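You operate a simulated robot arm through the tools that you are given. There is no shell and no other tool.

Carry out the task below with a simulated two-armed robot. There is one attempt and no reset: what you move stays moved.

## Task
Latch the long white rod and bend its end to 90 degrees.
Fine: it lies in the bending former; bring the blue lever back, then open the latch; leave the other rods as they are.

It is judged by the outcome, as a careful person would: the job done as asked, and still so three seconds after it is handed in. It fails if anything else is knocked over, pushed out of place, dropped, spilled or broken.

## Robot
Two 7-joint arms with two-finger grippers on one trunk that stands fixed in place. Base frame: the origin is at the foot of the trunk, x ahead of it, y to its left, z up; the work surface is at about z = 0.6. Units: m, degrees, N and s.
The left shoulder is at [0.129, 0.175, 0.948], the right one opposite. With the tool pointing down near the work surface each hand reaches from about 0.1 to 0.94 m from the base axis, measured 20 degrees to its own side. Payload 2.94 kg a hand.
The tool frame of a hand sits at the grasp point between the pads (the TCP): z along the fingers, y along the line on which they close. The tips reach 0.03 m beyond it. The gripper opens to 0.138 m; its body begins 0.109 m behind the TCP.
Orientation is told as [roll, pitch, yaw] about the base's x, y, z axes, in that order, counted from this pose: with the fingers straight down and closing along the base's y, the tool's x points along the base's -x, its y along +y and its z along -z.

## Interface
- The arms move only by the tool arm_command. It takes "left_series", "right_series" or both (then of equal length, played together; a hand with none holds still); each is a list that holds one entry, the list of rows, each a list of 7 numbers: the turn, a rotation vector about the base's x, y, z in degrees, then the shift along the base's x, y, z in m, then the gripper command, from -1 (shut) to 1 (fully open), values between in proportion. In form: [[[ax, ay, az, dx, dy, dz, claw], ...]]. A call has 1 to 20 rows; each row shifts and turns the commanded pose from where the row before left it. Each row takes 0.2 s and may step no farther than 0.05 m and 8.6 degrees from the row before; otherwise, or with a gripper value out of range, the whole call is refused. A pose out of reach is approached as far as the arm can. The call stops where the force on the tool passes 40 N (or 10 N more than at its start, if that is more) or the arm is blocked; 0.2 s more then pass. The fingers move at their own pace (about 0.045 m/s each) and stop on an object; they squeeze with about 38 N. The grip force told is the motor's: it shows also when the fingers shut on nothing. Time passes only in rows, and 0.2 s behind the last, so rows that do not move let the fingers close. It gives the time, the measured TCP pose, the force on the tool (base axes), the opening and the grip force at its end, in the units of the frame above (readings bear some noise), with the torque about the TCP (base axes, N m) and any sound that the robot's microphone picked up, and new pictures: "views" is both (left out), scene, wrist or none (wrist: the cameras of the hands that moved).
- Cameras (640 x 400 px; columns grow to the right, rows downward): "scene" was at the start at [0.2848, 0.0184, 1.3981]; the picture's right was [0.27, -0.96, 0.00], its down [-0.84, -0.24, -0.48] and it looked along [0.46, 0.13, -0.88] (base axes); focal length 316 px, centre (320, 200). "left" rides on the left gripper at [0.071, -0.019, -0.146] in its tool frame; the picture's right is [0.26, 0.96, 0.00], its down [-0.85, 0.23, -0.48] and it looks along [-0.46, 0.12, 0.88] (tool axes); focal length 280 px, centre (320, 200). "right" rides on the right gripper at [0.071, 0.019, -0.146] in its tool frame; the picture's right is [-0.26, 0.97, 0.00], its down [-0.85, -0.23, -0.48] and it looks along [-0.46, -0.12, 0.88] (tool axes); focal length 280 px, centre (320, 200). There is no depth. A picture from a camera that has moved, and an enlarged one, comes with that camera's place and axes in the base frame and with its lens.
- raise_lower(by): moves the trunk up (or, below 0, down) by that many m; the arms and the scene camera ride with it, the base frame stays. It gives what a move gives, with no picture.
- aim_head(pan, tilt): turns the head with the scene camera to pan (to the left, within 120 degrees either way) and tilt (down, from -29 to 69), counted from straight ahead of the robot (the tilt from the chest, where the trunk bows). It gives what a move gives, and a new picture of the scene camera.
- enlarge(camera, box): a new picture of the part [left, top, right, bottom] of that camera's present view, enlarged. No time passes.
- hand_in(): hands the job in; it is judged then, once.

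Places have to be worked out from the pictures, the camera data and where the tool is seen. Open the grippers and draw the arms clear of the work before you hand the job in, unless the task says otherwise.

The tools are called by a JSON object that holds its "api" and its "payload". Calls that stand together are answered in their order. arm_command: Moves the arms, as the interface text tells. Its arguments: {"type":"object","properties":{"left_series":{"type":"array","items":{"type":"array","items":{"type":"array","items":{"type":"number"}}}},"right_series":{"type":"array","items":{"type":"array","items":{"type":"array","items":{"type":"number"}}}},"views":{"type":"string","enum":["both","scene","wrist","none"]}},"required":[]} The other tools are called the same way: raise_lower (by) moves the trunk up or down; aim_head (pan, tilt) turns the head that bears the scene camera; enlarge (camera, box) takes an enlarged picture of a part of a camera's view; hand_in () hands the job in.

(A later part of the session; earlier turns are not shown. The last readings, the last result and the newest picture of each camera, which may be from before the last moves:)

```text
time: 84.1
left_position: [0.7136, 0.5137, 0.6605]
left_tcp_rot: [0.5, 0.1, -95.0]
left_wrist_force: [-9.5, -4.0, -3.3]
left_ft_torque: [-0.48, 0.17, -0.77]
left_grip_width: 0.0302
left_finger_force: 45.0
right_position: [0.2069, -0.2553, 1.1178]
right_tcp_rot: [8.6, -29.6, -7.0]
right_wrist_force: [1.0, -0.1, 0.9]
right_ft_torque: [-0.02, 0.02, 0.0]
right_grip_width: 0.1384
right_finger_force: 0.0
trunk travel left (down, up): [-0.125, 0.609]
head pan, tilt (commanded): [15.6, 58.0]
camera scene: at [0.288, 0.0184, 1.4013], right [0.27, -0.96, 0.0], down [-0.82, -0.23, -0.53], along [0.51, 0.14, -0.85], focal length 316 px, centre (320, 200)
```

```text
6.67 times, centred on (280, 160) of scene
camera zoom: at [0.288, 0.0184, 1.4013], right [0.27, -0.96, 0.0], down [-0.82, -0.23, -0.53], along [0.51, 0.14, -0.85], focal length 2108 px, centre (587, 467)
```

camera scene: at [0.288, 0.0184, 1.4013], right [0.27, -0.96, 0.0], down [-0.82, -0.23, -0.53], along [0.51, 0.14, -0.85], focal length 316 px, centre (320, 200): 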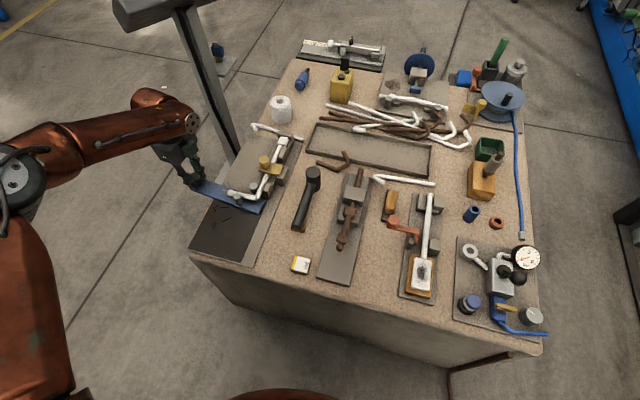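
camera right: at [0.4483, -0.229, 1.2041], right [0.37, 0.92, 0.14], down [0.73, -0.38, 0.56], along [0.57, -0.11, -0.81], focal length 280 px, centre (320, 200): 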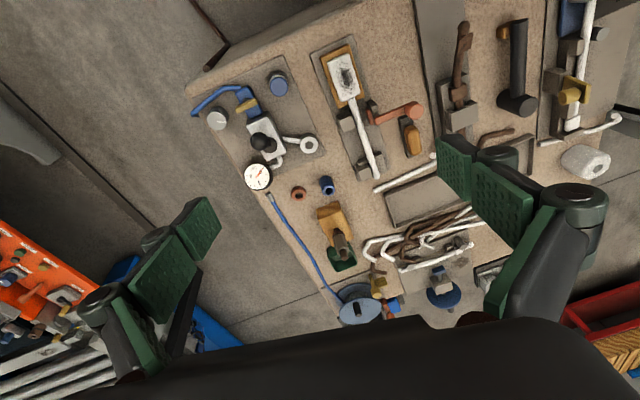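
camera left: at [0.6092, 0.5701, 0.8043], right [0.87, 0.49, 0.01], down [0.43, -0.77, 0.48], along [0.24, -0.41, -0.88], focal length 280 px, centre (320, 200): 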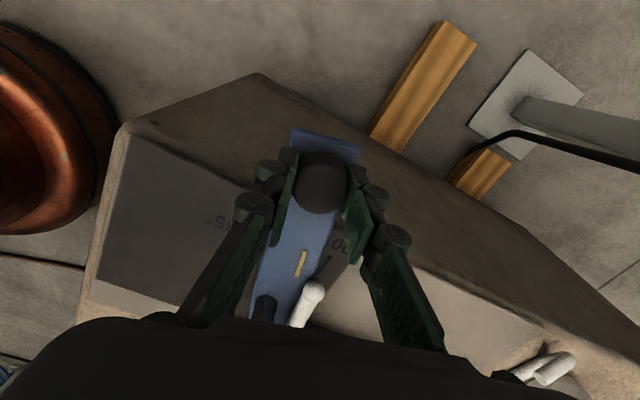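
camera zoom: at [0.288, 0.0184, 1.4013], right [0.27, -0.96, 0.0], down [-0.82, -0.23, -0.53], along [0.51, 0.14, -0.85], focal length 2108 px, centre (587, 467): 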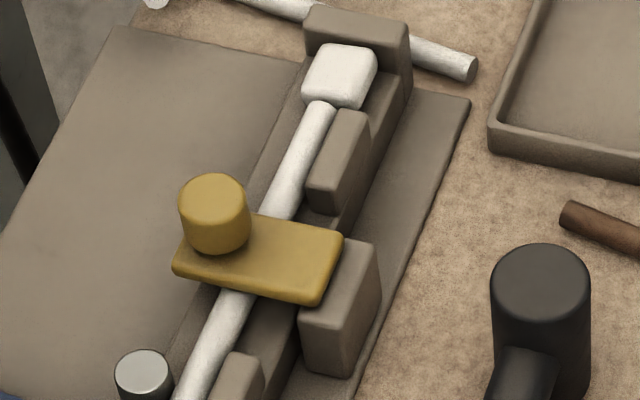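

The scene view alone leaves an uncertainty of a few degrees, so I'll also look with the left wrist camera from the other side to fix the rod end's place.

{"api": "enlarge", "payload": {"camera": "left", "box": [240, 190, 400, 330]}}

{"api": "enlarge", "payload": {"camera": "scene", "box": [195, 170, 275, 220]}}

```text
2.86 times, centred on (320, 260) of left
camera zoom: at [0.6993, 0.5862, 0.8043], right [0.98, 0.18, 0.01], down [0.15, -0.87, 0.48], along [0.09, -0.47, -0.88], focal length 801 px, centre (320, 29)
```

zoom: 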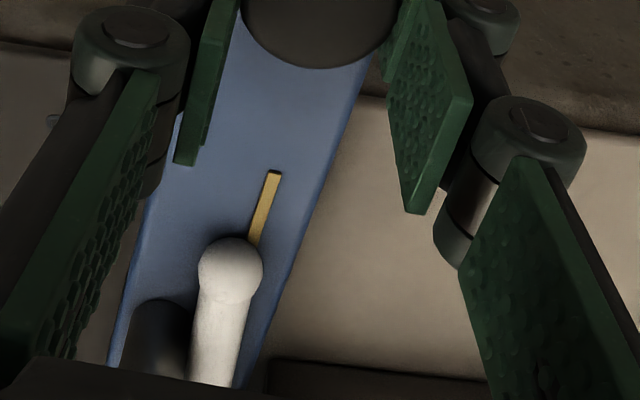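

```text
8.00 times, centred on (235, 195) of scene
camera zoom: at [0.288, 0.0184, 1.4013], right [0.27, -0.96, 0.0], down [-0.82, -0.23, -0.53], along [0.51, 0.14, -0.85], focal length 2530 px, centre (1000, 240)
```

zoom: 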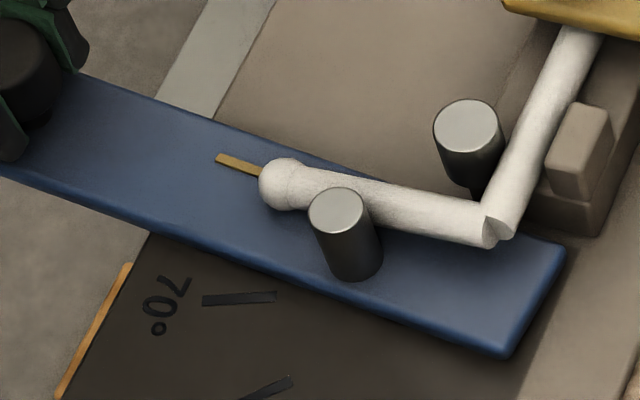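

The loaded rod is near 87° at a lever angle of about 95°. I'll add about 2.5° of lever, then back off 15° and measure the free angle the same way as before.

{"api": "arm_command", "payload": {"left_series": [[[0, 0, -1.2, 0.0042, -0.0002, 0, -1], [0, 0, -1.2, 0.0042, -0.0004, 0, -1], [0, 0, 0, 0, 0, 0, -1]]], "views": "none"}}

{"api": "arm_command", "payload": {"left_series": [[[0, 0, 2.4, -0.0084, 0.0004, 0, -1], [0, 0, 2.4, -0.0086, 0.0001, 0, -1], [0, 0, 2.4, -0.0086, -0.0006, 0, -1], [0, 0, 2.4, -0.0086, -0.0006, 0, -1], [0, 0, 2.4, -0.0085, -0.0013, 0, -1], [0, 0, 2.4, -0.0085, -0.0013, 0, -1], [0, 0, 2.4, -0.0083, -0.0018, 0, -1], [0, 0, 2.4, -0.0083, -0.0018, 0, -1], [0, 0, 0, 0, 0, 0, -1]]], "views": "scene"}}

{"api": "enlarge", "payload": {"camera": "scene", "box": [195, 170, 275, 220]}}

{"api": "enlarge", "payload": {"camera": "left", "box": [240, 190, 400, 330]}}

```text
time: 84.9
left_position: [0.7184, 0.5133, 0.6593]
left_tcp_rot: [0.2, 0.0, -97.2]
left_wrist_force: [-30.5, -10.3, -7.1]
left_ft_torque: [0.15, -0.28, 0.41]
left_grip_width: 0.0303
left_finger_force: 44.9
right_position: [0.2064, -0.2528, 1.1159]
right_tcp_rot: [8.7, -29.5, -6.8]
right_wrist_force: [-2.5, 0.1, 3.0]
right_ft_torque: [-0.05, -0.01, -0.01]
right_grip_width: 0.1379
right_finger_force: 0.0
trunk travel left (down, up): [-0.125, 0.609]
head pan, tilt (commanded): [15.6, 58.0]
```

```text
time: 86.9
left_position: [0.6538, 0.5104, 0.6601]
left_tcp_rot: [0.6, 0.0, -77.9]
left_wrist_force: [-4.9, 23.1, 7.1]
left_ft_torque: [0.36, 0.07, 0.04]
left_grip_width: 0.0306
left_finger_force: 45.2
right_position: [0.2094, -0.2479, 1.1103]
right_tcp_rot: [9.6, -29.5, -6.9]
right_wrist_force: [0.1, 0.6, 0.1]
right_ft_torque: [-0.01, -0.01, -0.03]
right_grip_width: 0.1381
right_finger_force: 0.1
trunk travel left (down, up): [-0.125, 0.609]
head pan, tilt (commanded): [15.6, 58.0]
camera scene: at [0.2871, 0.0199, 1.4016], right [0.27, -0.96, 0.0], down [-0.82, -0.23, -0.53], along [0.51, 0.14, -0.85], focal length 316 px, centre (320, 200)
```

scene: 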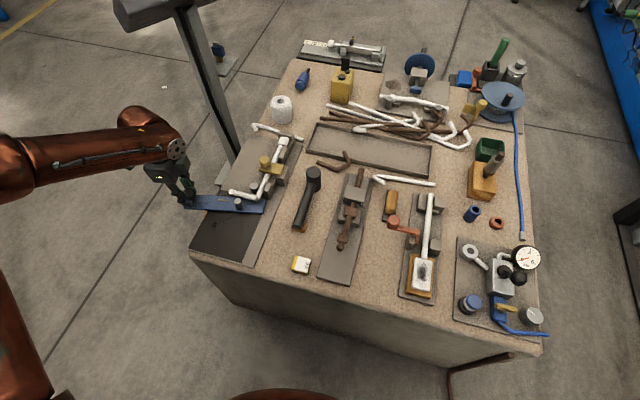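

```text
8.00 times, centred on (235, 195) of scene
camera zoom: at [0.2871, 0.0199, 1.4016], right [0.27, -0.96, 0.0], down [-0.82, -0.23, -0.53], along [0.51, 0.14, -0.85], focal length 2530 px, centre (1000, 240)
```

zoom: 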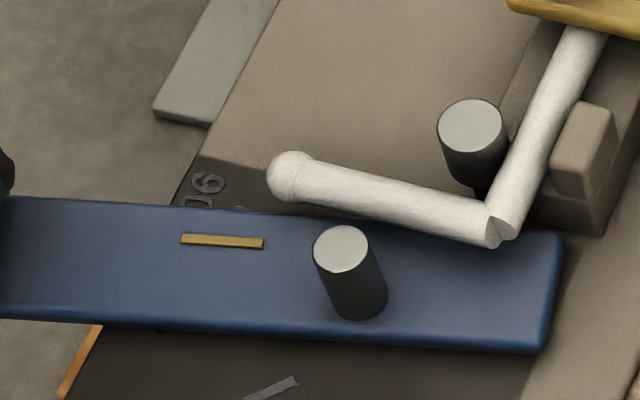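

```text
2.86 times, centred on (320, 260) of left
camera zoom: at [0.6189, 0.5738, 0.8044], right [0.89, 0.46, 0.01], down [0.4, -0.78, 0.48], along [0.22, -0.42, -0.88], focal length 801 px, centre (320, 29)
```

zoom: 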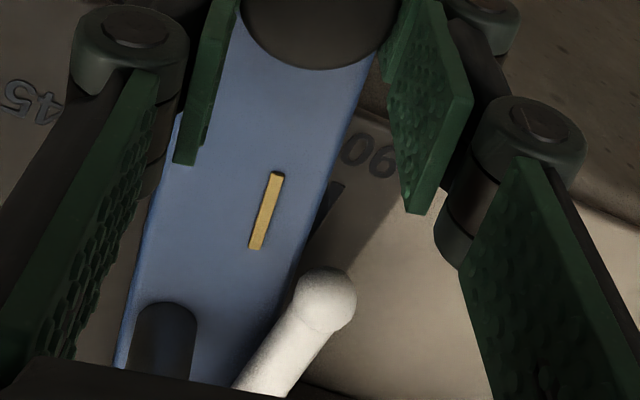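

By the same measure the free rod angle is now about 90° (ball x about 0.703 over the bend at 0.7025), and the lever passed 96° with 30 N. I'll now bring the lever back along its arc; first part down to about 35°.

{"api": "arm_command", "payload": {"left_series": [[[0, 0, 2, -0.0066, 0.0005, 0, -1], [0, 0, 4, -0.0132, -0.004, 0, -1], [0, 0, 4, -0.0128, -0.0053, 0, -1], [0, 0, 4, -0.0123, -0.0064, 0, -1], [0, 0, 4, -0.0117, -0.0074, 0, -1], [0, 0, 4, -0.011, -0.0084, 0, -1], [0, 0, 4, -0.0102, -0.0093, 0, -1], [0, 0, 4, -0.0093, -0.0102, 0, -1], [0, 0, 4, -0.0084, -0.011, 0, -1]]], "views": "scene"}}

```text
time: 88.9
left_position: [0.5527, 0.4474, 0.6591]
left_tcp_rot: [0.3, 0.6, -43.9]
left_wrist_force: [-26.1, 22.7, 1.7]
left_ft_torque: [-0.02, 0.05, 0.03]
left_grip_width: 0.0316
left_finger_force: 44.7
right_position: [0.2076, -0.248, 1.111]
right_tcp_rot: [9.7, -29.8, -6.8]
right_wrist_force: [0.1, 0.4, -0.3]
right_ft_torque: [-0.02, -0.03, 0.03]
right_grip_width: 0.1378
right_finger_force: 0.0
trunk travel left (down, up): [-0.125, 0.609]
head pan, tilt (commanded): [15.6, 58.0]
camera scene: at [0.2861, 0.0207, 1.4017], right [0.27, -0.96, 0.0], down [-0.82, -0.23, -0.53], along [0.51, 0.14, -0.85], focal length 316 px, centre (320, 200)
```

scene: 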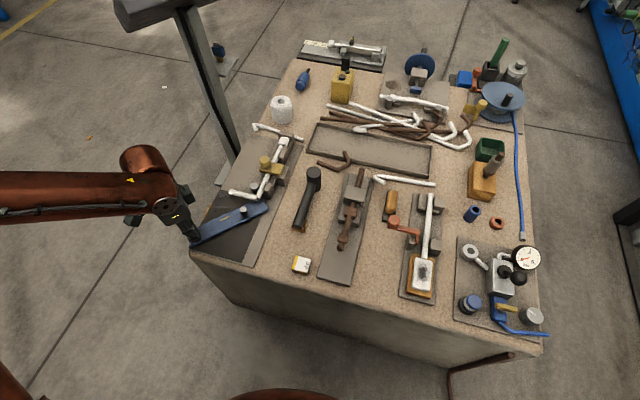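

The radial force reached 34 N, so I first relieve it by shifting 3.5 mm outward, then follow the arc on with R = 0.1997.

{"api": "arm_command", "payload": {"left_series": [[[0, 0, 0, -0.0027, 0.0022, 0, -1], [0, 0, 0, 0, 0, 0, -1], [0, 0, 3, -0.0065, -0.0082, 0, -1], [0, 0, 4, -0.0083, -0.0114, 0, -1], [0, 0, 4, -0.0075, -0.0118, 0, -1], [0, 0, 4, -0.0068, -0.0122, 0, -1], [0, 0, 4, -0.006, -0.0126, 0, -1], [0, 0, 0, 0, 0, 0, -1]]], "views": "none"}}

```text
time: 90.7
left_position: [0.5206, 0.392, 0.6602]
left_tcp_rot: [0.4, 0.1, -25.1]
left_wrist_force: [-16.7, 6.2, -12.0]
left_ft_torque: [0.21, 0.33, 0.02]
left_grip_width: 0.0302
left_finger_force: 44.7
right_position: [0.2065, -0.2548, 1.1179]
right_tcp_rot: [8.6, -29.7, -6.9]
right_wrist_force: [-0.8, -0.4, -0.4]
right_ft_torque: [-0.02, 0.03, 0.01]
right_grip_width: 0.1379
right_finger_force: 0.1
trunk travel left (down, up): [-0.125, 0.609]
head pan, tilt (commanded): [15.6, 58.0]
```

Nearly home (about 22° left). I'll take out the remaining radial offset and finish the return to the starting position.

{"api": "arm_command", "payload": {"left_series": [[[0, 0, 0, -0.0014, 0.0006, 0, -1], [0, 0, 4, -0.0047, -0.013, 0, -1], [0, 0, 4, -0.0038, -0.0133, 0, -1], [0, 0, 4, -0.0029, -0.0136, 0, -1], [0, 0, 4, -0.0019, -0.0137, 0, -1], [0, 0, 4, -0.001, -0.0138, 0, -1], [0, 0, 3, 0, -0.009, 0, -1], [0, 0, 1, 0, -0.004, 0, -1], [0, 0, 0, 0, 0, 0, -1]]], "views": "both"}}

{"api": "enlarge", "payload": {"camera": "scene", "box": [190, 130, 310, 270]}}

```text
time: 92.7
left_position: [0.5056, 0.3106, 0.6596]
left_tcp_rot: [0.5, 0.0, -1.1]
left_wrist_force: [8.1, 2.3, -5.9]
left_ft_torque: [-0.02, -0.45, -0.14]
left_grip_width: 0.0304
left_finger_force: 44.9
right_position: [0.2073, -0.2552, 1.1169]
right_tcp_rot: [8.7, -29.7, -6.9]
right_wrist_force: [0.9, -0.5, -0.1]
right_ft_torque: [0.02, 0.02, -0.02]
right_grip_width: 0.1379
right_finger_force: 0.1
trunk travel left (down, up): [-0.125, 0.609]
head pan, tilt (commanded): [15.6, 58.0]
camera scene: at [0.2892, 0.0191, 1.4011], right [0.27, -0.96, 0.0], down [-0.82, -0.23, -0.53], along [0.51, 0.14, -0.85], focal length 316 px, centre (320, 200)
camera left: at [0.4361, 0.2919, 0.8039], right [-0.24, 0.97, 0.01], down [0.85, 0.21, 0.48], along [0.46, 0.12, -0.88], focal length 280 px, centre (320, 200)
```

scene: 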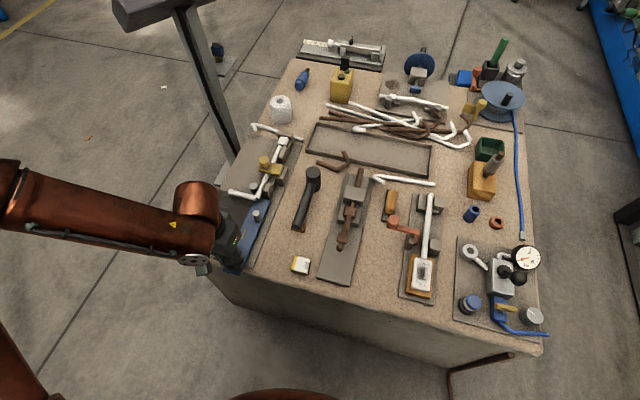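
left: 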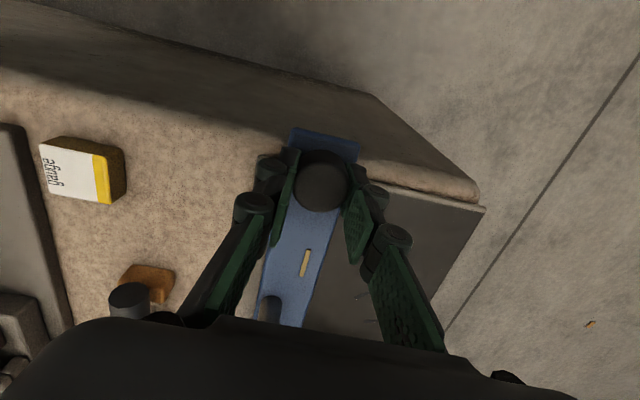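

```text
2.86 times, centred on (250, 200) of scene
camera zoom: at [0.2892, 0.0191, 1.4011], right [0.27, -0.96, 0.0], down [-0.82, -0.23, -0.53], along [0.51, 0.14, -0.85], focal length 904 px, centre (520, 200)
```

zoom: 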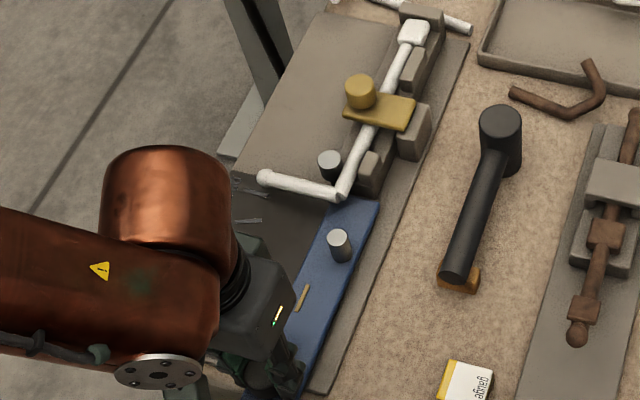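

The lever is back at its start (0.506, 0.311), and the rod stays bent. I'll release the knob, lift off, and move above the bend for an accurate look at its angle.

{"api": "arm_command", "payload": {"left_series": [[[0, 0, 0, 0, 0, 0, -0.3], [0, 0, 0, 0, 0, 0, 0.16], [0, 0, 0, 0, 0, 0, 0.16], [0, 0, 0, 0, 0, 0, 0.16], [0, 0, 0, 0, 0, 0.006, 0.16], [0, 0, 0, 0, 0, 0.012, 0.16], [0, 0, 0, 0, 0, 0.015, 0.16], [0, 0, 0, 0, 0, 0.018, 0.16], [0, 0, 0, 0, 0, 0.018, 0.3], [0, 0, 0, 0.005, 0.001, 0.018, 0.5], [0, 0, 0, 0.01, 0.002, 0.018, 0.7], [0, 0, 0, 0.014, 0.003, 0.015, 1], [0, 0, 0, 0.014, 0.003, 0.01, 1], [0, 0, 0, 0.014, 0.003, 0.005, 1], [0, 0, 0, 0.014, 0.004, 0, 1], [0, 0, 0, 0.014, 0.004, 0, 1], [0, 0, 0, 0.01, 0.004, 0, 1], [0, 0, 0, 0.005, 0.001, 0, 1], [0, 0, 0, 0, 0, 0, 1], [0, 0, 0, 0, 0, 0, 1]]], "views": "both"}}

{"api": "enlarge", "payload": {"camera": "left", "box": [220, 60, 420, 300]}}

```text
time: 96.9
left_position: [0.6049, 0.3361, 0.7953]
left_tcp_rot: [0.5, 0.1, -1.1]
left_wrist_force: [0.3, 0.3, 0.0]
left_ft_torque: [-0.02, -0.01, 0.05]
left_grip_width: 0.1379
left_finger_force: 0.1
right_position: [0.206, -0.255, 1.1165]
right_tcp_rot: [8.6, -29.7, -7.0]
right_wrist_force: [-0.4, 0.8, 0.7]
right_ft_torque: [-0.04, 0.01, -0.01]
right_grip_width: 0.1381
right_finger_force: 0.1
trunk travel left (down, up): [-0.125, 0.609]
head pan, tilt (commanded): [15.6, 58.0]
camera scene: at [0.2882, 0.0186, 1.4013], right [0.27, -0.96, 0.0], down [-0.82, -0.23, -0.53], along [0.51, 0.14, -0.85], focal length 316 px, centre (320, 200)
camera left: at [0.5346, 0.3169, 0.9391], right [-0.24, 0.97, 0.01], down [0.85, 0.21, 0.48], along [0.46, 0.12, -0.88], focal length 280 px, centre (320, 200)
```

scene: 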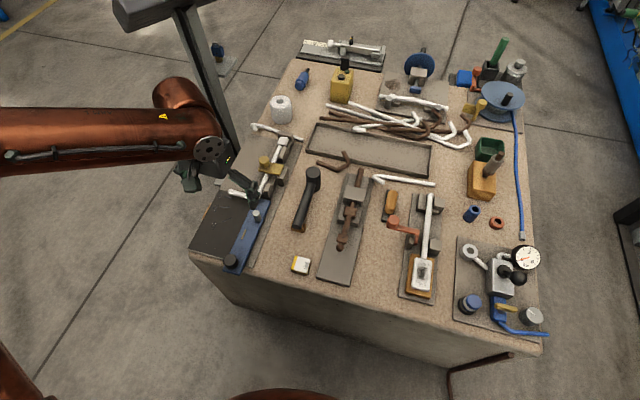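
left: 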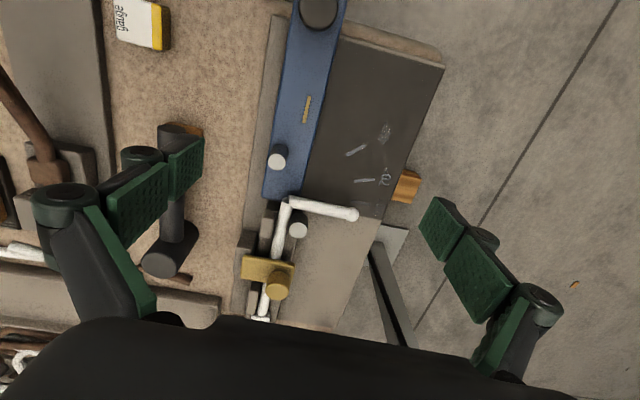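

```text
1.67 times, centred on (320, 180) of left
camera zoom: at [0.5346, 0.3169, 0.9391], right [-0.24, 0.97, 0.01], down [0.85, 0.21, 0.48], along [0.46, 0.12, -0.88], focal length 467 px, centre (320, 233)
```

zoom: 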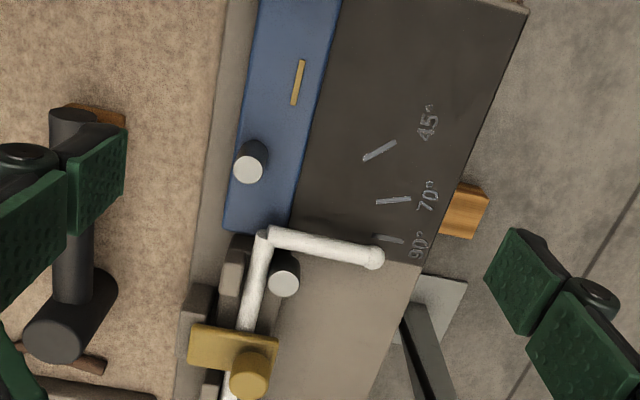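

Good view from above. I'll enlarge the bend itself for measuring.

{"api": "enlarge", "payload": {"camera": "left", "box": [250, 170, 380, 250]}}

{"api": "enlarge", "payload": {"camera": "left", "box": [230, 180, 380, 330]}}

{"api": "enlarge", "payload": {"camera": "scene", "box": [215, 130, 305, 230]}}

```text
4.92 times, centred on (315, 210) of left
camera zoom: at [0.5346, 0.3169, 0.9391], right [-0.24, 0.97, 0.01], down [0.85, 0.21, 0.48], along [0.46, 0.12, -0.88], focal length 1380 px, centre (345, 151)
```

zoom: 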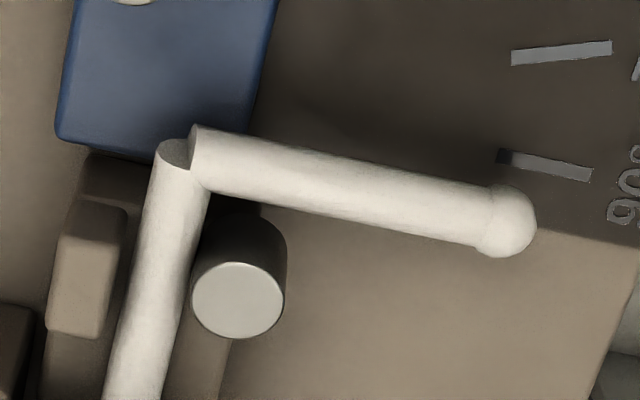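

```text
2.67 times, centred on (305, 255) of left
camera zoom: at [0.5346, 0.3169, 0.9391], right [-0.24, 0.97, 0.01], down [0.85, 0.21, 0.48], along [0.46, 0.12, -0.88], focal length 748 px, centre (360, 53)
```

zoom: 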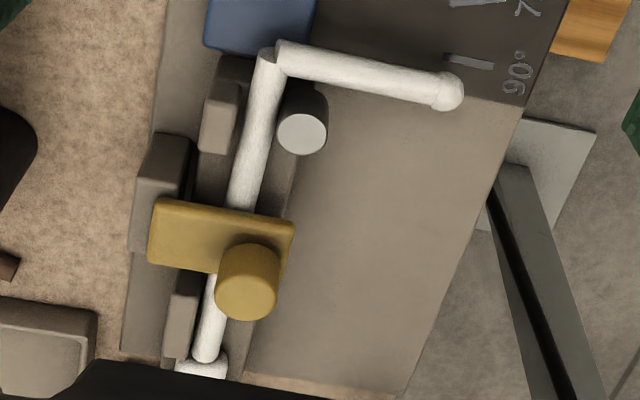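

```text
4.00 times, centred on (260, 180) of scene
camera zoom: at [0.2882, 0.0186, 1.4013], right [0.27, -0.96, 0.0], down [-0.82, -0.23, -0.53], along [0.51, 0.14, -0.85], focal length 1265 px, centre (560, 280)
```

zoom: 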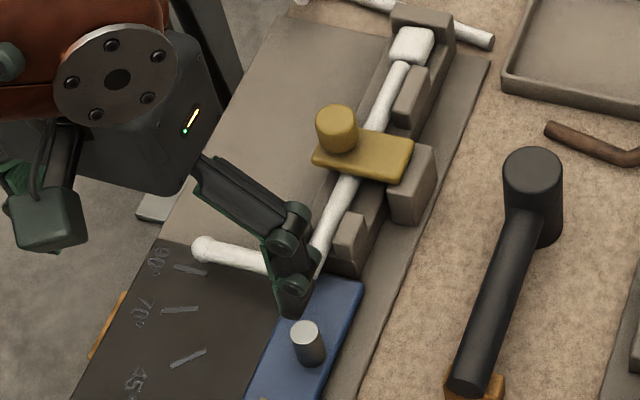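

Measured from above, the bend is 89.6° (the rod end at x = 0.7013–0.7014 along y, straight part along x), lever home. Next the latch: I'll close the fingers, tilt the hand as before and go to the +y side of the latch knob, at a safe height first.

{"api": "arm_command", "payload": {"left_series": [[[0, -2, 0, 0.003, 0.003, 0.003, 0.5], [0, -4, 0, 0.006, 0.005, 0.003, -0.5], [0, -4, 0, 0.006, 0.005, 0.003, -1], [0, -4, 0, 0.006, 0.005, 0.003, -1], [0, -4, 0, 0.006, 0.005, 0.003, -1], [0, -4, 0, 0.006, 0.005, 0.003, -1], [0, -4, 0, 0.006, 0.005, 0.003, -1], [0, -4, 0, 0.006, 0.005, 0.003, -1], [0, -4, 0, 0.006, 0.005, 0.003, -1], [0, -4, 0, 0.006, 0.005, 0, -1], [0, -4, 0, 0.006, 0.005, 0, -1], [0, -4, 0, 0.006, 0.005, 0, -1], [0, -4, 0, 0.006, 0.005, 0, -1], [0, 0, -4, 0.006, 0.005, 0, -1], [0, 0, -5, 0.006, 0.005, 0, -1], [0, 0, -5, 0.006, 0.005, 0, -1], [0, 0, -5, 0.003, 0.003, 0, -1], [0, 0, 0, 0, 0, 0, -1], [0, 0, 0, 0, 0, 0, -1]]], "views": "both"}}

```text
time: 100.9
left_position: [0.7012, 0.4188, 0.8214]
left_tcp_rot: [1.8, -49.8, -20.9]
left_wrist_force: [-1.1, 0.0, 0.3]
left_ft_torque: [-0.01, 0.0, -0.01]
left_grip_width: 0.0
left_finger_force: 28.2
right_position: [0.2075, -0.2548, 1.1174]
right_tcp_rot: [8.6, -29.7, -6.9]
right_wrist_force: [0.9, 0.0, -0.7]
right_ft_torque: [-0.01, 0.0, 0.01]
right_grip_width: 0.1381
right_finger_force: 0.0
trunk travel left (down, up): [-0.125, 0.609]
head pan, tilt (commanded): [15.6, 58.0]
camera scene: at [0.2882, 0.0188, 1.4013], right [0.27, -0.96, 0.0], down [-0.82, -0.23, -0.53], along [0.51, 0.14, -0.85], focal length 316 px, centre (320, 200)
camera left: at [0.5468, 0.4509, 0.8601], right [0.16, 0.97, -0.18], down [0.24, 0.14, 0.96], along [0.96, -0.2, -0.21], focal length 280 px, centre (320, 200)
```

scene: 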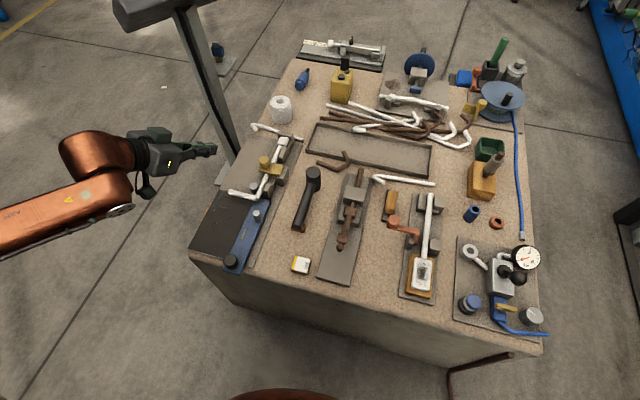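
left: 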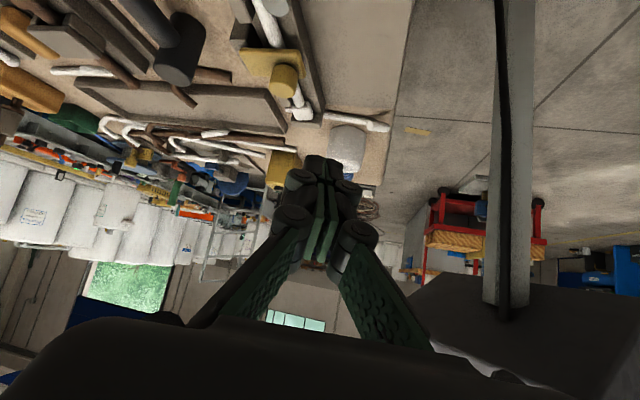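

The latch knob's top is at (0.806, 0.331, 0.681). I'll approach its +y side: first to (0.795, 0.392, 0.75), then down to z = 0.69 with the tip beside the knob.

{"api": "arm_command", "payload": {"left_series": [[[0, 0, 0, 0.005, -0.001, -0.003, -1], [0, 0, 0, 0.01, -0.003, -0.007, -1], [0, 0, 0, 0.011, -0.003, -0.008, -1], [0, 0, 0, 0.011, -0.003, -0.008, -1], [0, 0, 0, 0.011, -0.003, -0.008, -1], [0, 0, 0, 0.011, -0.003, -0.008, -1], [0, 0, 0, 0.011, -0.003, -0.008, -1], [0, 0, 0, 0.011, -0.003, -0.009, -1], [0, 0, 0, 0.009, -0.003, -0.01, -1], [0, 0, 0, 0.004, -0.002, -0.01, -1], [0, 0, 0, 0, 0, -0.012, -1], [0, 0, 0, 0, 0, -0.012, -1], [0, 0, 0, 0, 0, -0.012, -1], [0, 0, 0, 0, 0, -0.01, -1], [0, 0, 0, 0, 0, -0.006, -1], [0, 0, 0, 0, 0, 0, -1], [0, 0, 0, 0, 0, 0, -1]]], "views": "both"}}

{"api": "enlarge", "payload": {"camera": "left", "box": [180, 30, 430, 230]}}

{"api": "enlarge", "payload": {"camera": "scene", "box": [215, 120, 315, 210]}}

```text
time: 104.5
left_position: [0.7952, 0.3907, 0.6907]
left_tcp_rot: [1.8, -49.9, -20.8]
left_wrist_force: [0.2, 0.6, -0.2]
left_ft_torque: [0.03, 0.0, 0.01]
left_grip_width: 0.0002
left_finger_force: 27.8
right_position: [0.2066, -0.2558, 1.1168]
right_tcp_rot: [8.6, -29.7, -7.0]
right_wrist_force: [0.1, -0.2, 0.2]
right_ft_torque: [0.07, -0.03, 0.0]
right_grip_width: 0.138
right_finger_force: 0.1
trunk travel left (down, up): [-0.125, 0.609]
head pan, tilt (commanded): [15.6, 58.0]
camera scene: at [0.2883, 0.0188, 1.4013], right [0.27, -0.96, 0.0], down [-0.82, -0.23, -0.53], along [0.51, 0.14, -0.85], focal length 316 px, centre (320, 200)
camera left: at [0.641, 0.424, 0.7286], right [0.16, 0.97, -0.18], down [0.24, 0.14, 0.96], along [0.96, -0.2, -0.21], focal length 280 px, centre (320, 200)
```

scene: 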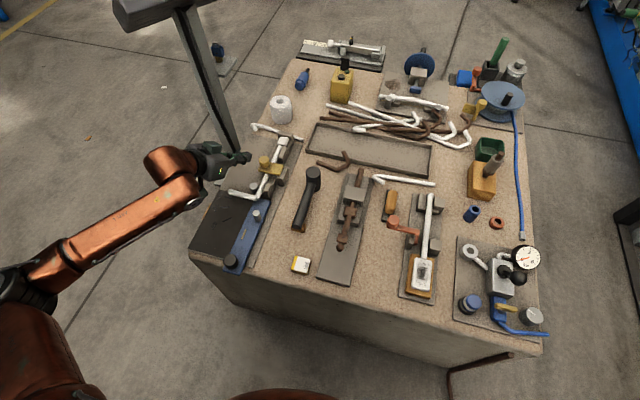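
left: 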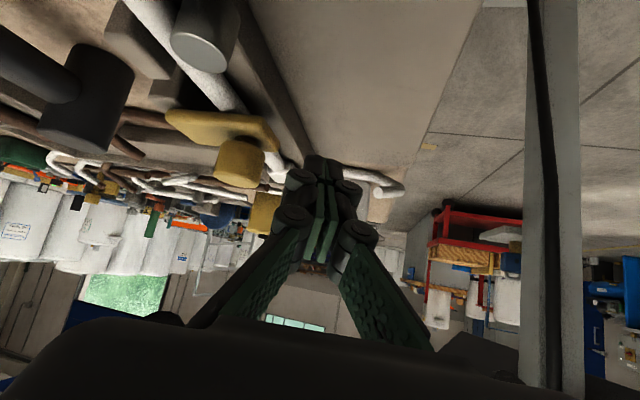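

```text
2.00 times, centred on (305, 130) of left
camera zoom: at [0.641, 0.424, 0.7286], right [0.16, 0.97, -0.18], down [0.24, 0.14, 0.96], along [0.96, -0.2, -0.21], focal length 561 px, centre (350, 340)
```

zoom: 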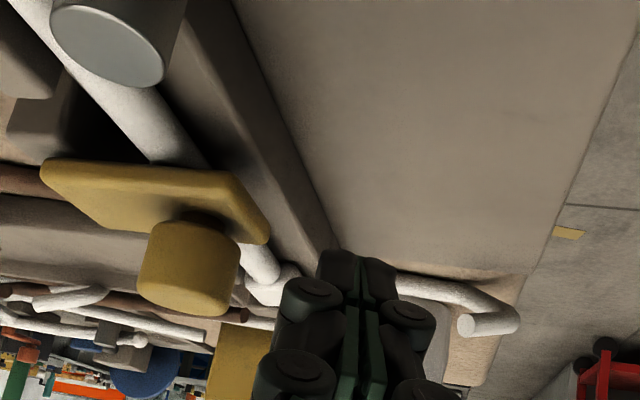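

```text
4.44 times, centred on (265, 165) of scene
camera zoom: at [0.2883, 0.0188, 1.4013], right [0.27, -0.96, 0.0], down [-0.82, -0.23, -0.53], along [0.51, 0.14, -0.85], focal length 1405 px, centre (564, 356)
```

zoom: 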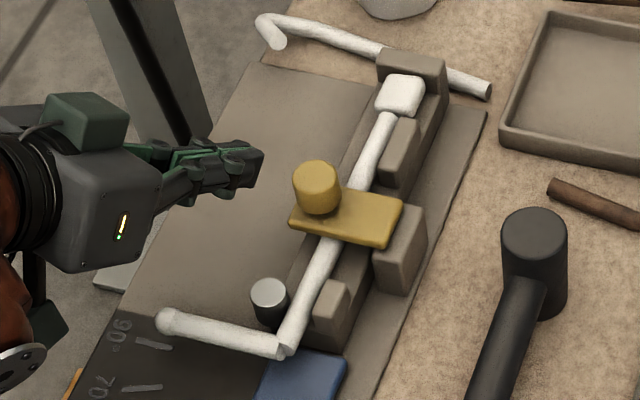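

The fingertip is at knob height beside the knob, about 24 mm from contact. I'll move toward it gently.

{"api": "arm_command", "payload": {"left_series": [[[0, 0, 0, 0, -0.005, 0, -1], [0, 0, 0, 0, -0.006, 0, -1], [0, 0, 0, 0, -0.005, 0, -1], [0, 0, 0, 0, -0.004, 0, -1], [0, 0, 0, 0, 0, 0, -1]]], "views": "wrist"}}

{"api": "enlarge", "payload": {"camera": "left", "box": [180, 30, 430, 230]}}

```text
time: 105.7
left_position: [0.7953, 0.3699, 0.6899]
left_tcp_rot: [1.8, -50.0, -20.7]
left_wrist_force: [0.9, 0.1, -0.3]
left_ft_torque: [0.02, -0.01, -0.03]
left_grip_width: 0.0001
left_finger_force: 28.2
right_position: [0.2074, -0.2546, 1.1162]
right_tcp_rot: [8.5, -29.8, -6.8]
right_wrist_force: [-0.3, 0.8, -0.5]
right_ft_torque: [0.03, -0.02, 0.03]
right_grip_width: 0.1379
right_finger_force: 0.0
trunk travel left (down, up): [-0.125, 0.609]
head pan, tilt (commanded): [15.6, 58.0]
camera left: at [0.6411, 0.4038, 0.7287], right [0.16, 0.97, -0.18], down [0.24, 0.14, 0.96], along [0.96, -0.2, -0.21], focal length 280 px, centre (320, 200)
```

left: 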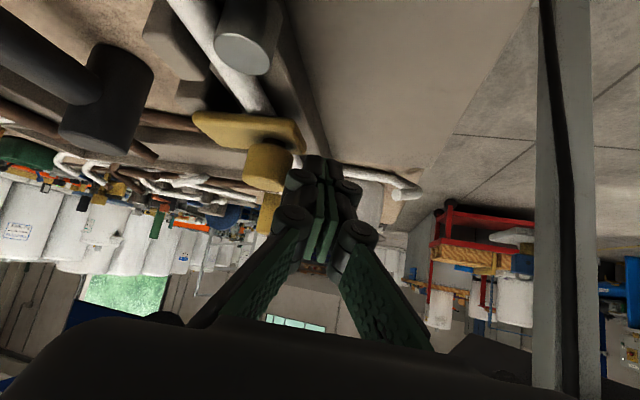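

```text
2.00 times, centred on (305, 130) of left
camera zoom: at [0.6411, 0.4038, 0.7287], right [0.16, 0.97, -0.18], down [0.24, 0.14, 0.96], along [0.96, -0.2, -0.21], focal length 561 px, centre (350, 340)
```

zoom: 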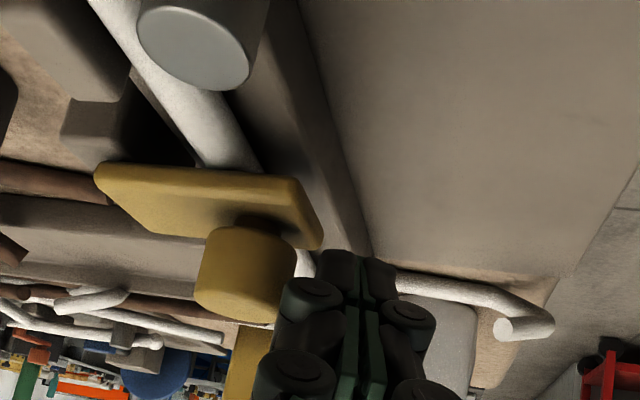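

Nearly touching. I'll make contact and then move up and toward -y together, so that the finger drags the knob along its arc.

{"api": "arm_command", "payload": {"left_series": [[[0, 0, 0, 0, -0.003, 0, -1], [0, 0, 0, 0, -0.003, 0, -1], [0, 0, 0, 0, -0.001, 0.003, -1], [0, 0, 0, 0, -0.002, 0.004, -1], [0, 0, 0, 0, -0.002, 0.004, -1], [0, 0, 0, 0, -0.003, 0.004, -1], [0, 0, 0, 0, 0, 0, -1]]], "views": "wrist"}}

{"api": "enlarge", "payload": {"camera": "left", "box": [180, 30, 430, 230]}}

```text
time: 107.3
left_position: [0.7955, 0.3565, 0.7062]
left_tcp_rot: [2.0, -49.9, -20.7]
left_wrist_force: [0.3, 4.4, 2.7]
left_ft_torque: [0.01, -0.02, 0.07]
left_grip_width: 0.0001
left_finger_force: 28.3
right_position: [0.2079, -0.2552, 1.1162]
right_tcp_rot: [8.6, -29.8, -6.9]
right_wrist_force: [0.8, 0.3, 0.1]
right_ft_torque: [0.01, 0.03, -0.02]
right_grip_width: 0.1378
right_finger_force: 0.0
trunk travel left (down, up): [-0.125, 0.609]
head pan, tilt (commanded): [15.6, 58.0]
camera left: at [0.6409, 0.3898, 0.7444], right [0.16, 0.97, -0.18], down [0.24, 0.14, 0.96], along [0.96, -0.2, -0.21], focal length 280 px, centre (320, 200)
```

left: 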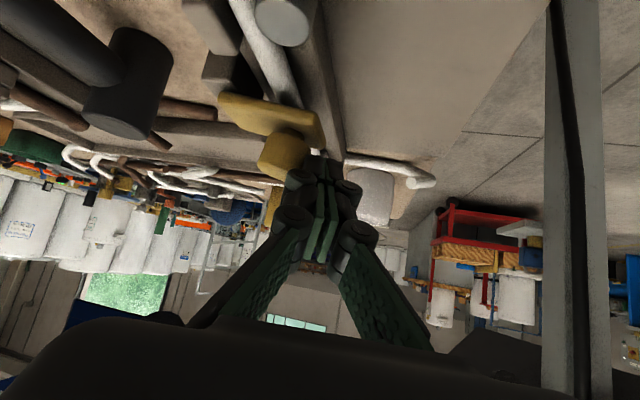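

```text
2.00 times, centred on (305, 130) of left
camera zoom: at [0.6409, 0.3898, 0.7444], right [0.16, 0.97, -0.18], down [0.24, 0.14, 0.96], along [0.96, -0.2, -0.21], focal length 561 px, centre (350, 340)
```

zoom: 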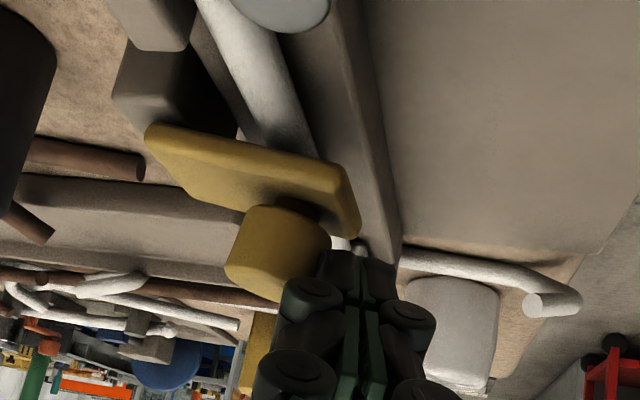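

The leaf is opening (about 15°). I'll go on, mostly toward -y with some rise.

{"api": "arm_command", "payload": {"left_series": [[[0, 0, 0, 0, -0.003, 0.003, -1], [0, 0, 0, 0, -0.004, 0.003, -1], [0, 0, 0, 0, -0.004, 0.002, -1], [0, 0, 0, 0, -0.004, 0.002, -1], [0, 0, 0, 0, -0.004, 0, -1], [0, 0, 0, 0, -0.005, 0, -1], [0, 0, 0, 0, 0, 0, -1]]], "views": "wrist"}}

{"api": "enlarge", "payload": {"camera": "left", "box": [180, 30, 430, 230]}}

```text
time: 108.6
left_position: [0.7991, 0.3388, 0.7254]
left_tcp_rot: [3.0, -50.7, -21.6]
left_wrist_force: [3.3, 10.9, 11.2]
left_ft_torque: [0.08, -0.15, 0.11]
left_grip_width: 0.0
left_finger_force: 29.0
right_position: [0.2076, -0.2492, 1.109]
right_tcp_rot: [9.7, -29.6, -7.2]
right_wrist_force: [0.2, -0.6, -0.9]
right_ft_torque: [0.04, 0.06, 0.02]
right_grip_width: 0.1379
right_finger_force: 0.2
trunk travel left (down, up): [-0.125, 0.609]
head pan, tilt (commanded): [15.6, 58.0]
stopped in row 6 (left hand): the force on the tool passed its limit at 43 N (the readings are from after the stop); the commanded pose is now the measured one
camera left: at [0.6448, 0.3702, 0.7604], right [0.16, 0.97, -0.17], down [0.22, 0.13, 0.97], along [0.96, -0.19, -0.2], focal length 280 px, centre (320, 200)
```

left: 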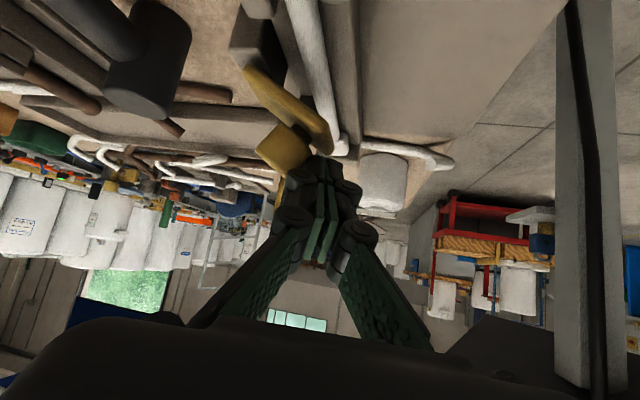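

```text
2.00 times, centred on (305, 130) of left
camera zoom: at [0.6448, 0.3702, 0.7604], right [0.16, 0.97, -0.17], down [0.22, 0.13, 0.97], along [0.96, -0.19, -0.2], focal length 561 px, centre (350, 340)
```

zoom: 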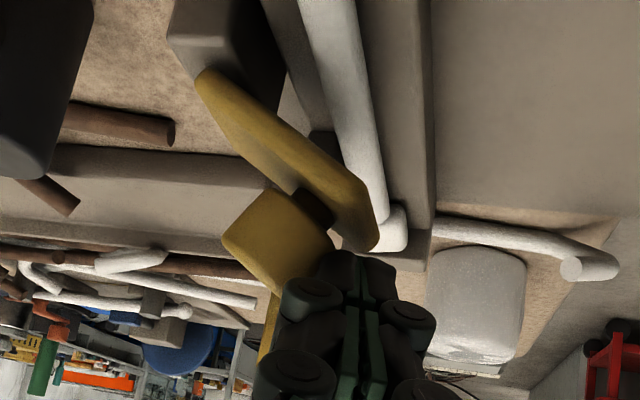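

The fingertip got wedged in the corner between knob and leaf end (43 N); the leaf stands at about 40°. I'll back out along the leaf, away from it, and see if it stays there, so I can come in below the leaf's edge.

{"api": "arm_command", "payload": {"left_series": [[[0, 0, 0, -0.002, 0.003, 0.003, -1], [-0.3, 0.2, 0.2, -0.002, 0.004, 0.003, -1], [-0.3, 0.3, 0.3, 0, 0.005, 0.003, -1], [-0.3, 0.2, 0.3, 0, 0.006, 0.001, -1], [-0.3, 0, 0, 0, 0.006, 0, -1], [0, 0, 0, 0, 0.006, 0, -1], [0, 0, 0, 0, 0.003, 0, -1], [0, 0, 0, 0, 0, 0, -1], [0, 0, 0, 0, 0, 0, -1]]], "views": "wrist"}}

{"api": "enlarge", "payload": {"camera": "left", "box": [180, 30, 430, 230]}}

{"api": "enlarge", "payload": {"camera": "scene", "box": [215, 120, 315, 210]}}

```text
time: 110.6
left_position: [0.7941, 0.3707, 0.7311]
left_tcp_rot: [0.6, -50.1, -18.9]
left_wrist_force: [-0.3, -0.5, -0.1]
left_ft_torque: [-0.01, -0.02, 0.02]
left_grip_width: 0.0
left_finger_force: 28.1
right_position: [0.2092, -0.2488, 1.1099]
right_tcp_rot: [9.6, -29.5, -7.1]
right_wrist_force: [0.4, 0.1, 0.3]
right_ft_torque: [0.0, 0.03, 0.0]
right_grip_width: 0.1384
right_finger_force: 0.1
trunk travel left (down, up): [-0.125, 0.609]
head pan, tilt (commanded): [15.6, 58.0]
camera left: at [0.6388, 0.4016, 0.7688], right [0.14, 0.97, -0.2], down [0.24, 0.16, 0.96], along [0.96, -0.19, -0.21], focal length 280 px, centre (320, 200)
```

left: 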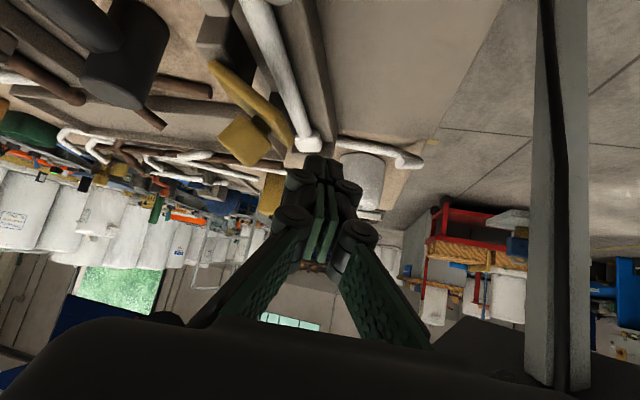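

```text
2.00 times, centred on (305, 130) of left
camera zoom: at [0.6388, 0.4016, 0.7688], right [0.14, 0.97, -0.2], down [0.24, 0.16, 0.96], along [0.96, -0.19, -0.21], focal length 561 px, centre (350, 340)
```

zoom: 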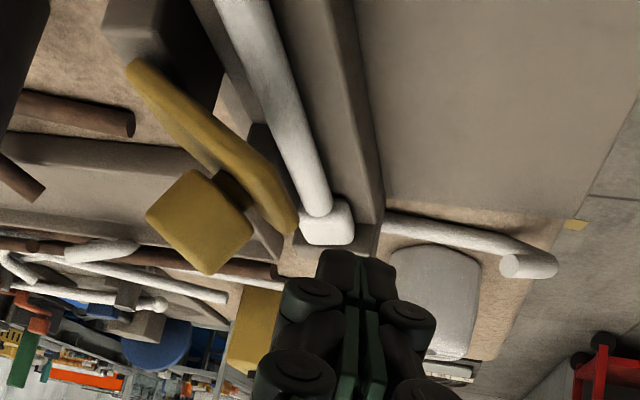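

```text
4.44 times, centred on (265, 165) of scene
camera zoom: at [0.2883, 0.0189, 1.4013], right [0.27, -0.96, 0.0], down [-0.82, -0.23, -0.53], along [0.51, 0.14, -0.85], focal length 1405 px, centre (564, 356)
```

zoom: 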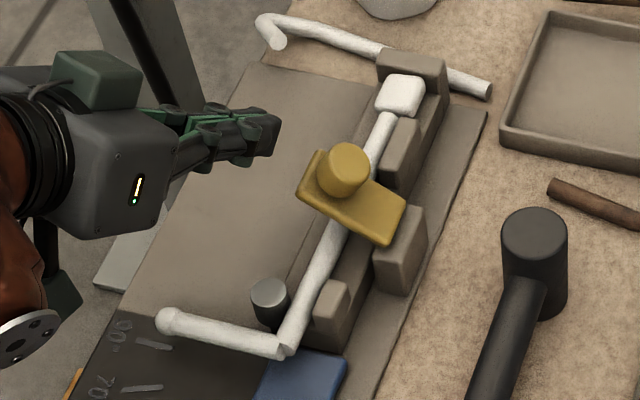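

The leaf stays at about 45° by its own friction. I'll lower the fingertip on its +y side to below the leaf's end, then push from underneath, up and toward -y.

{"api": "arm_command", "payload": {"left_series": [[[0, 0, 0, 0, 0.003, -0.006, -1], [0, 0, 0, 0, 0.002, -0.008, -1], [0, 0, 0, 0, 0, -0.008, -1], [0, 0, 0, 0, 0, -0.008, -1], [0, 0, 0, 0, 0, -0.007, -1], [0, 0, 0, 0, -0.004, 0, -1], [0, 0, 0, 0, -0.005, 0, -1], [0, 0, 0, 0, -0.004, 0.001, -1], [0, 0, 0, 0, -0.004, 0.002, -1], [0, 0, 0, 0, 0, 0, -1]]], "views": "wrist"}}

{"api": "enlarge", "payload": {"camera": "left", "box": [180, 30, 430, 230]}}

```text
time: 112.8
left_position: [0.7946, 0.3586, 0.6946]
left_tcp_rot: [0.5, -50.2, -18.8]
left_wrist_force: [0.5, 0.1, -0.4]
left_ft_torque: [0.01, -0.04, 0.02]
left_grip_width: 0.0003
left_finger_force: 27.9
right_position: [0.2096, -0.2496, 1.1099]
right_tcp_rot: [9.7, -29.6, -7.1]
right_wrist_force: [1.1, -0.2, -0.2]
right_ft_torque: [0.01, -0.01, 0.01]
right_grip_width: 0.138
right_finger_force: 0.0
trunk travel left (down, up): [-0.125, 0.609]
head pan, tilt (commanded): [15.6, 58.0]
camera left: at [0.6393, 0.3895, 0.7345], right [0.14, 0.97, -0.2], down [0.24, 0.16, 0.96], along [0.96, -0.19, -0.21], focal length 280 px, centre (320, 200)
```

left: 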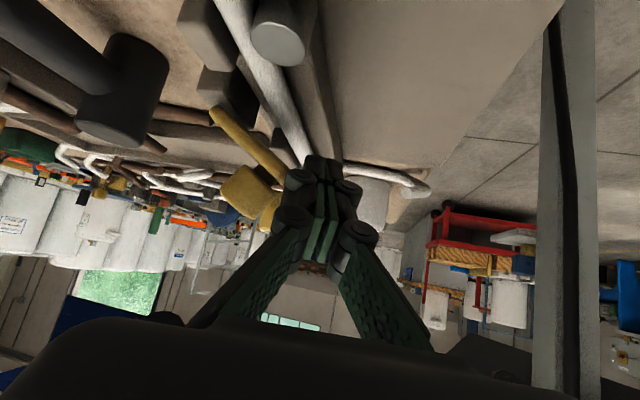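

```text
2.00 times, centred on (305, 130) of left
camera zoom: at [0.6393, 0.3895, 0.7345], right [0.14, 0.97, -0.2], down [0.24, 0.16, 0.96], along [0.96, -0.19, -0.21], focal length 561 px, centre (350, 340)
```

zoom: 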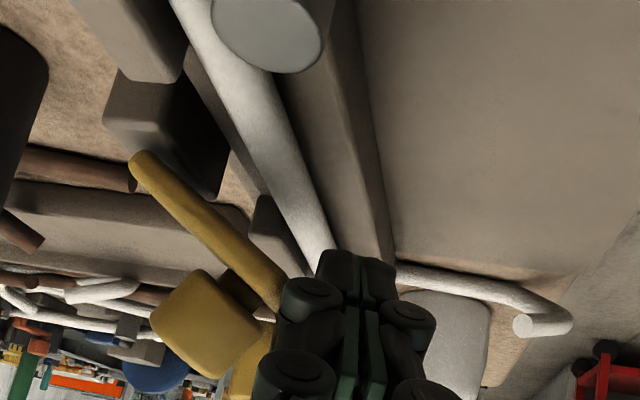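

The fingertip is now under the leaf's end. I'll push up and toward -y in small steps.

{"api": "arm_command", "payload": {"left_series": [[[0, 0, 0, 0, -0.003, 0.002, -1], [0, 0, 0, 0, -0.004, 0.003, -1], [0, 0, 0, 0, -0.004, 0.003, -1], [0, 0, 0, 0, -0.004, 0.003, -1], [0, 0, 0, 0, -0.004, 0.002, -1], [0, 0, 0, 0, -0.004, 0.002, -1], [0, 0, 0, 0, 0, 0, -1]]], "views": "wrist"}}

{"api": "enlarge", "payload": {"camera": "left", "box": [180, 30, 430, 230]}}

```text
time: 114.4
left_position: [0.7946, 0.3346, 0.7113]
left_tcp_rot: [0.4, -50.0, -18.8]
left_wrist_force: [-0.7, 0.4, 0.7]
left_ft_torque: [-0.01, 0.0, -0.03]
left_grip_width: 0.0
left_finger_force: 27.9
right_position: [0.2099, -0.2489, 1.1098]
right_tcp_rot: [9.7, -29.6, -7.2]
right_wrist_force: [-0.2, -0.8, 0.5]
right_ft_torque: [0.01, -0.02, 0.0]
right_grip_width: 0.1382
right_finger_force: 0.0
trunk travel left (down, up): [-0.125, 0.609]
head pan, tilt (commanded): [15.6, 58.0]
camera left: at [0.6394, 0.3659, 0.7495], right [0.15, 0.97, -0.2], down [0.24, 0.16, 0.96], along [0.96, -0.19, -0.21], focal length 280 px, centre (320, 200)
```

left: 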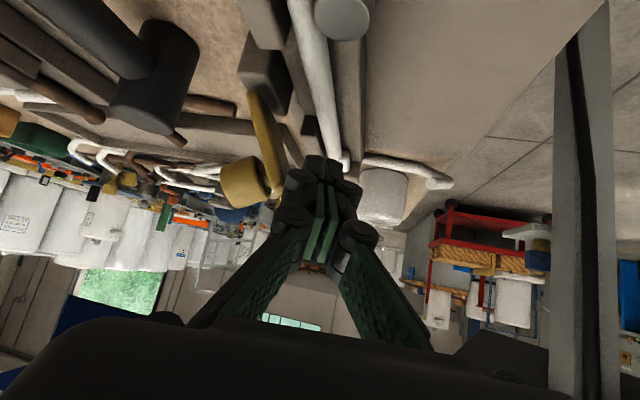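

```text
2.00 times, centred on (305, 130) of left
camera zoom: at [0.6394, 0.3659, 0.7495], right [0.15, 0.97, -0.2], down [0.24, 0.16, 0.96], along [0.96, -0.19, -0.21], focal length 561 px, centre (350, 340)
```

zoom: 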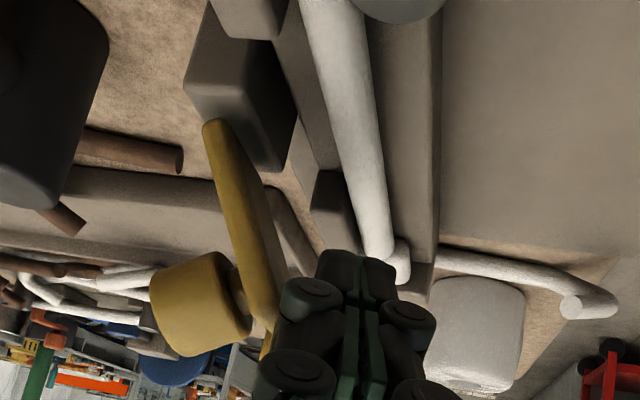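

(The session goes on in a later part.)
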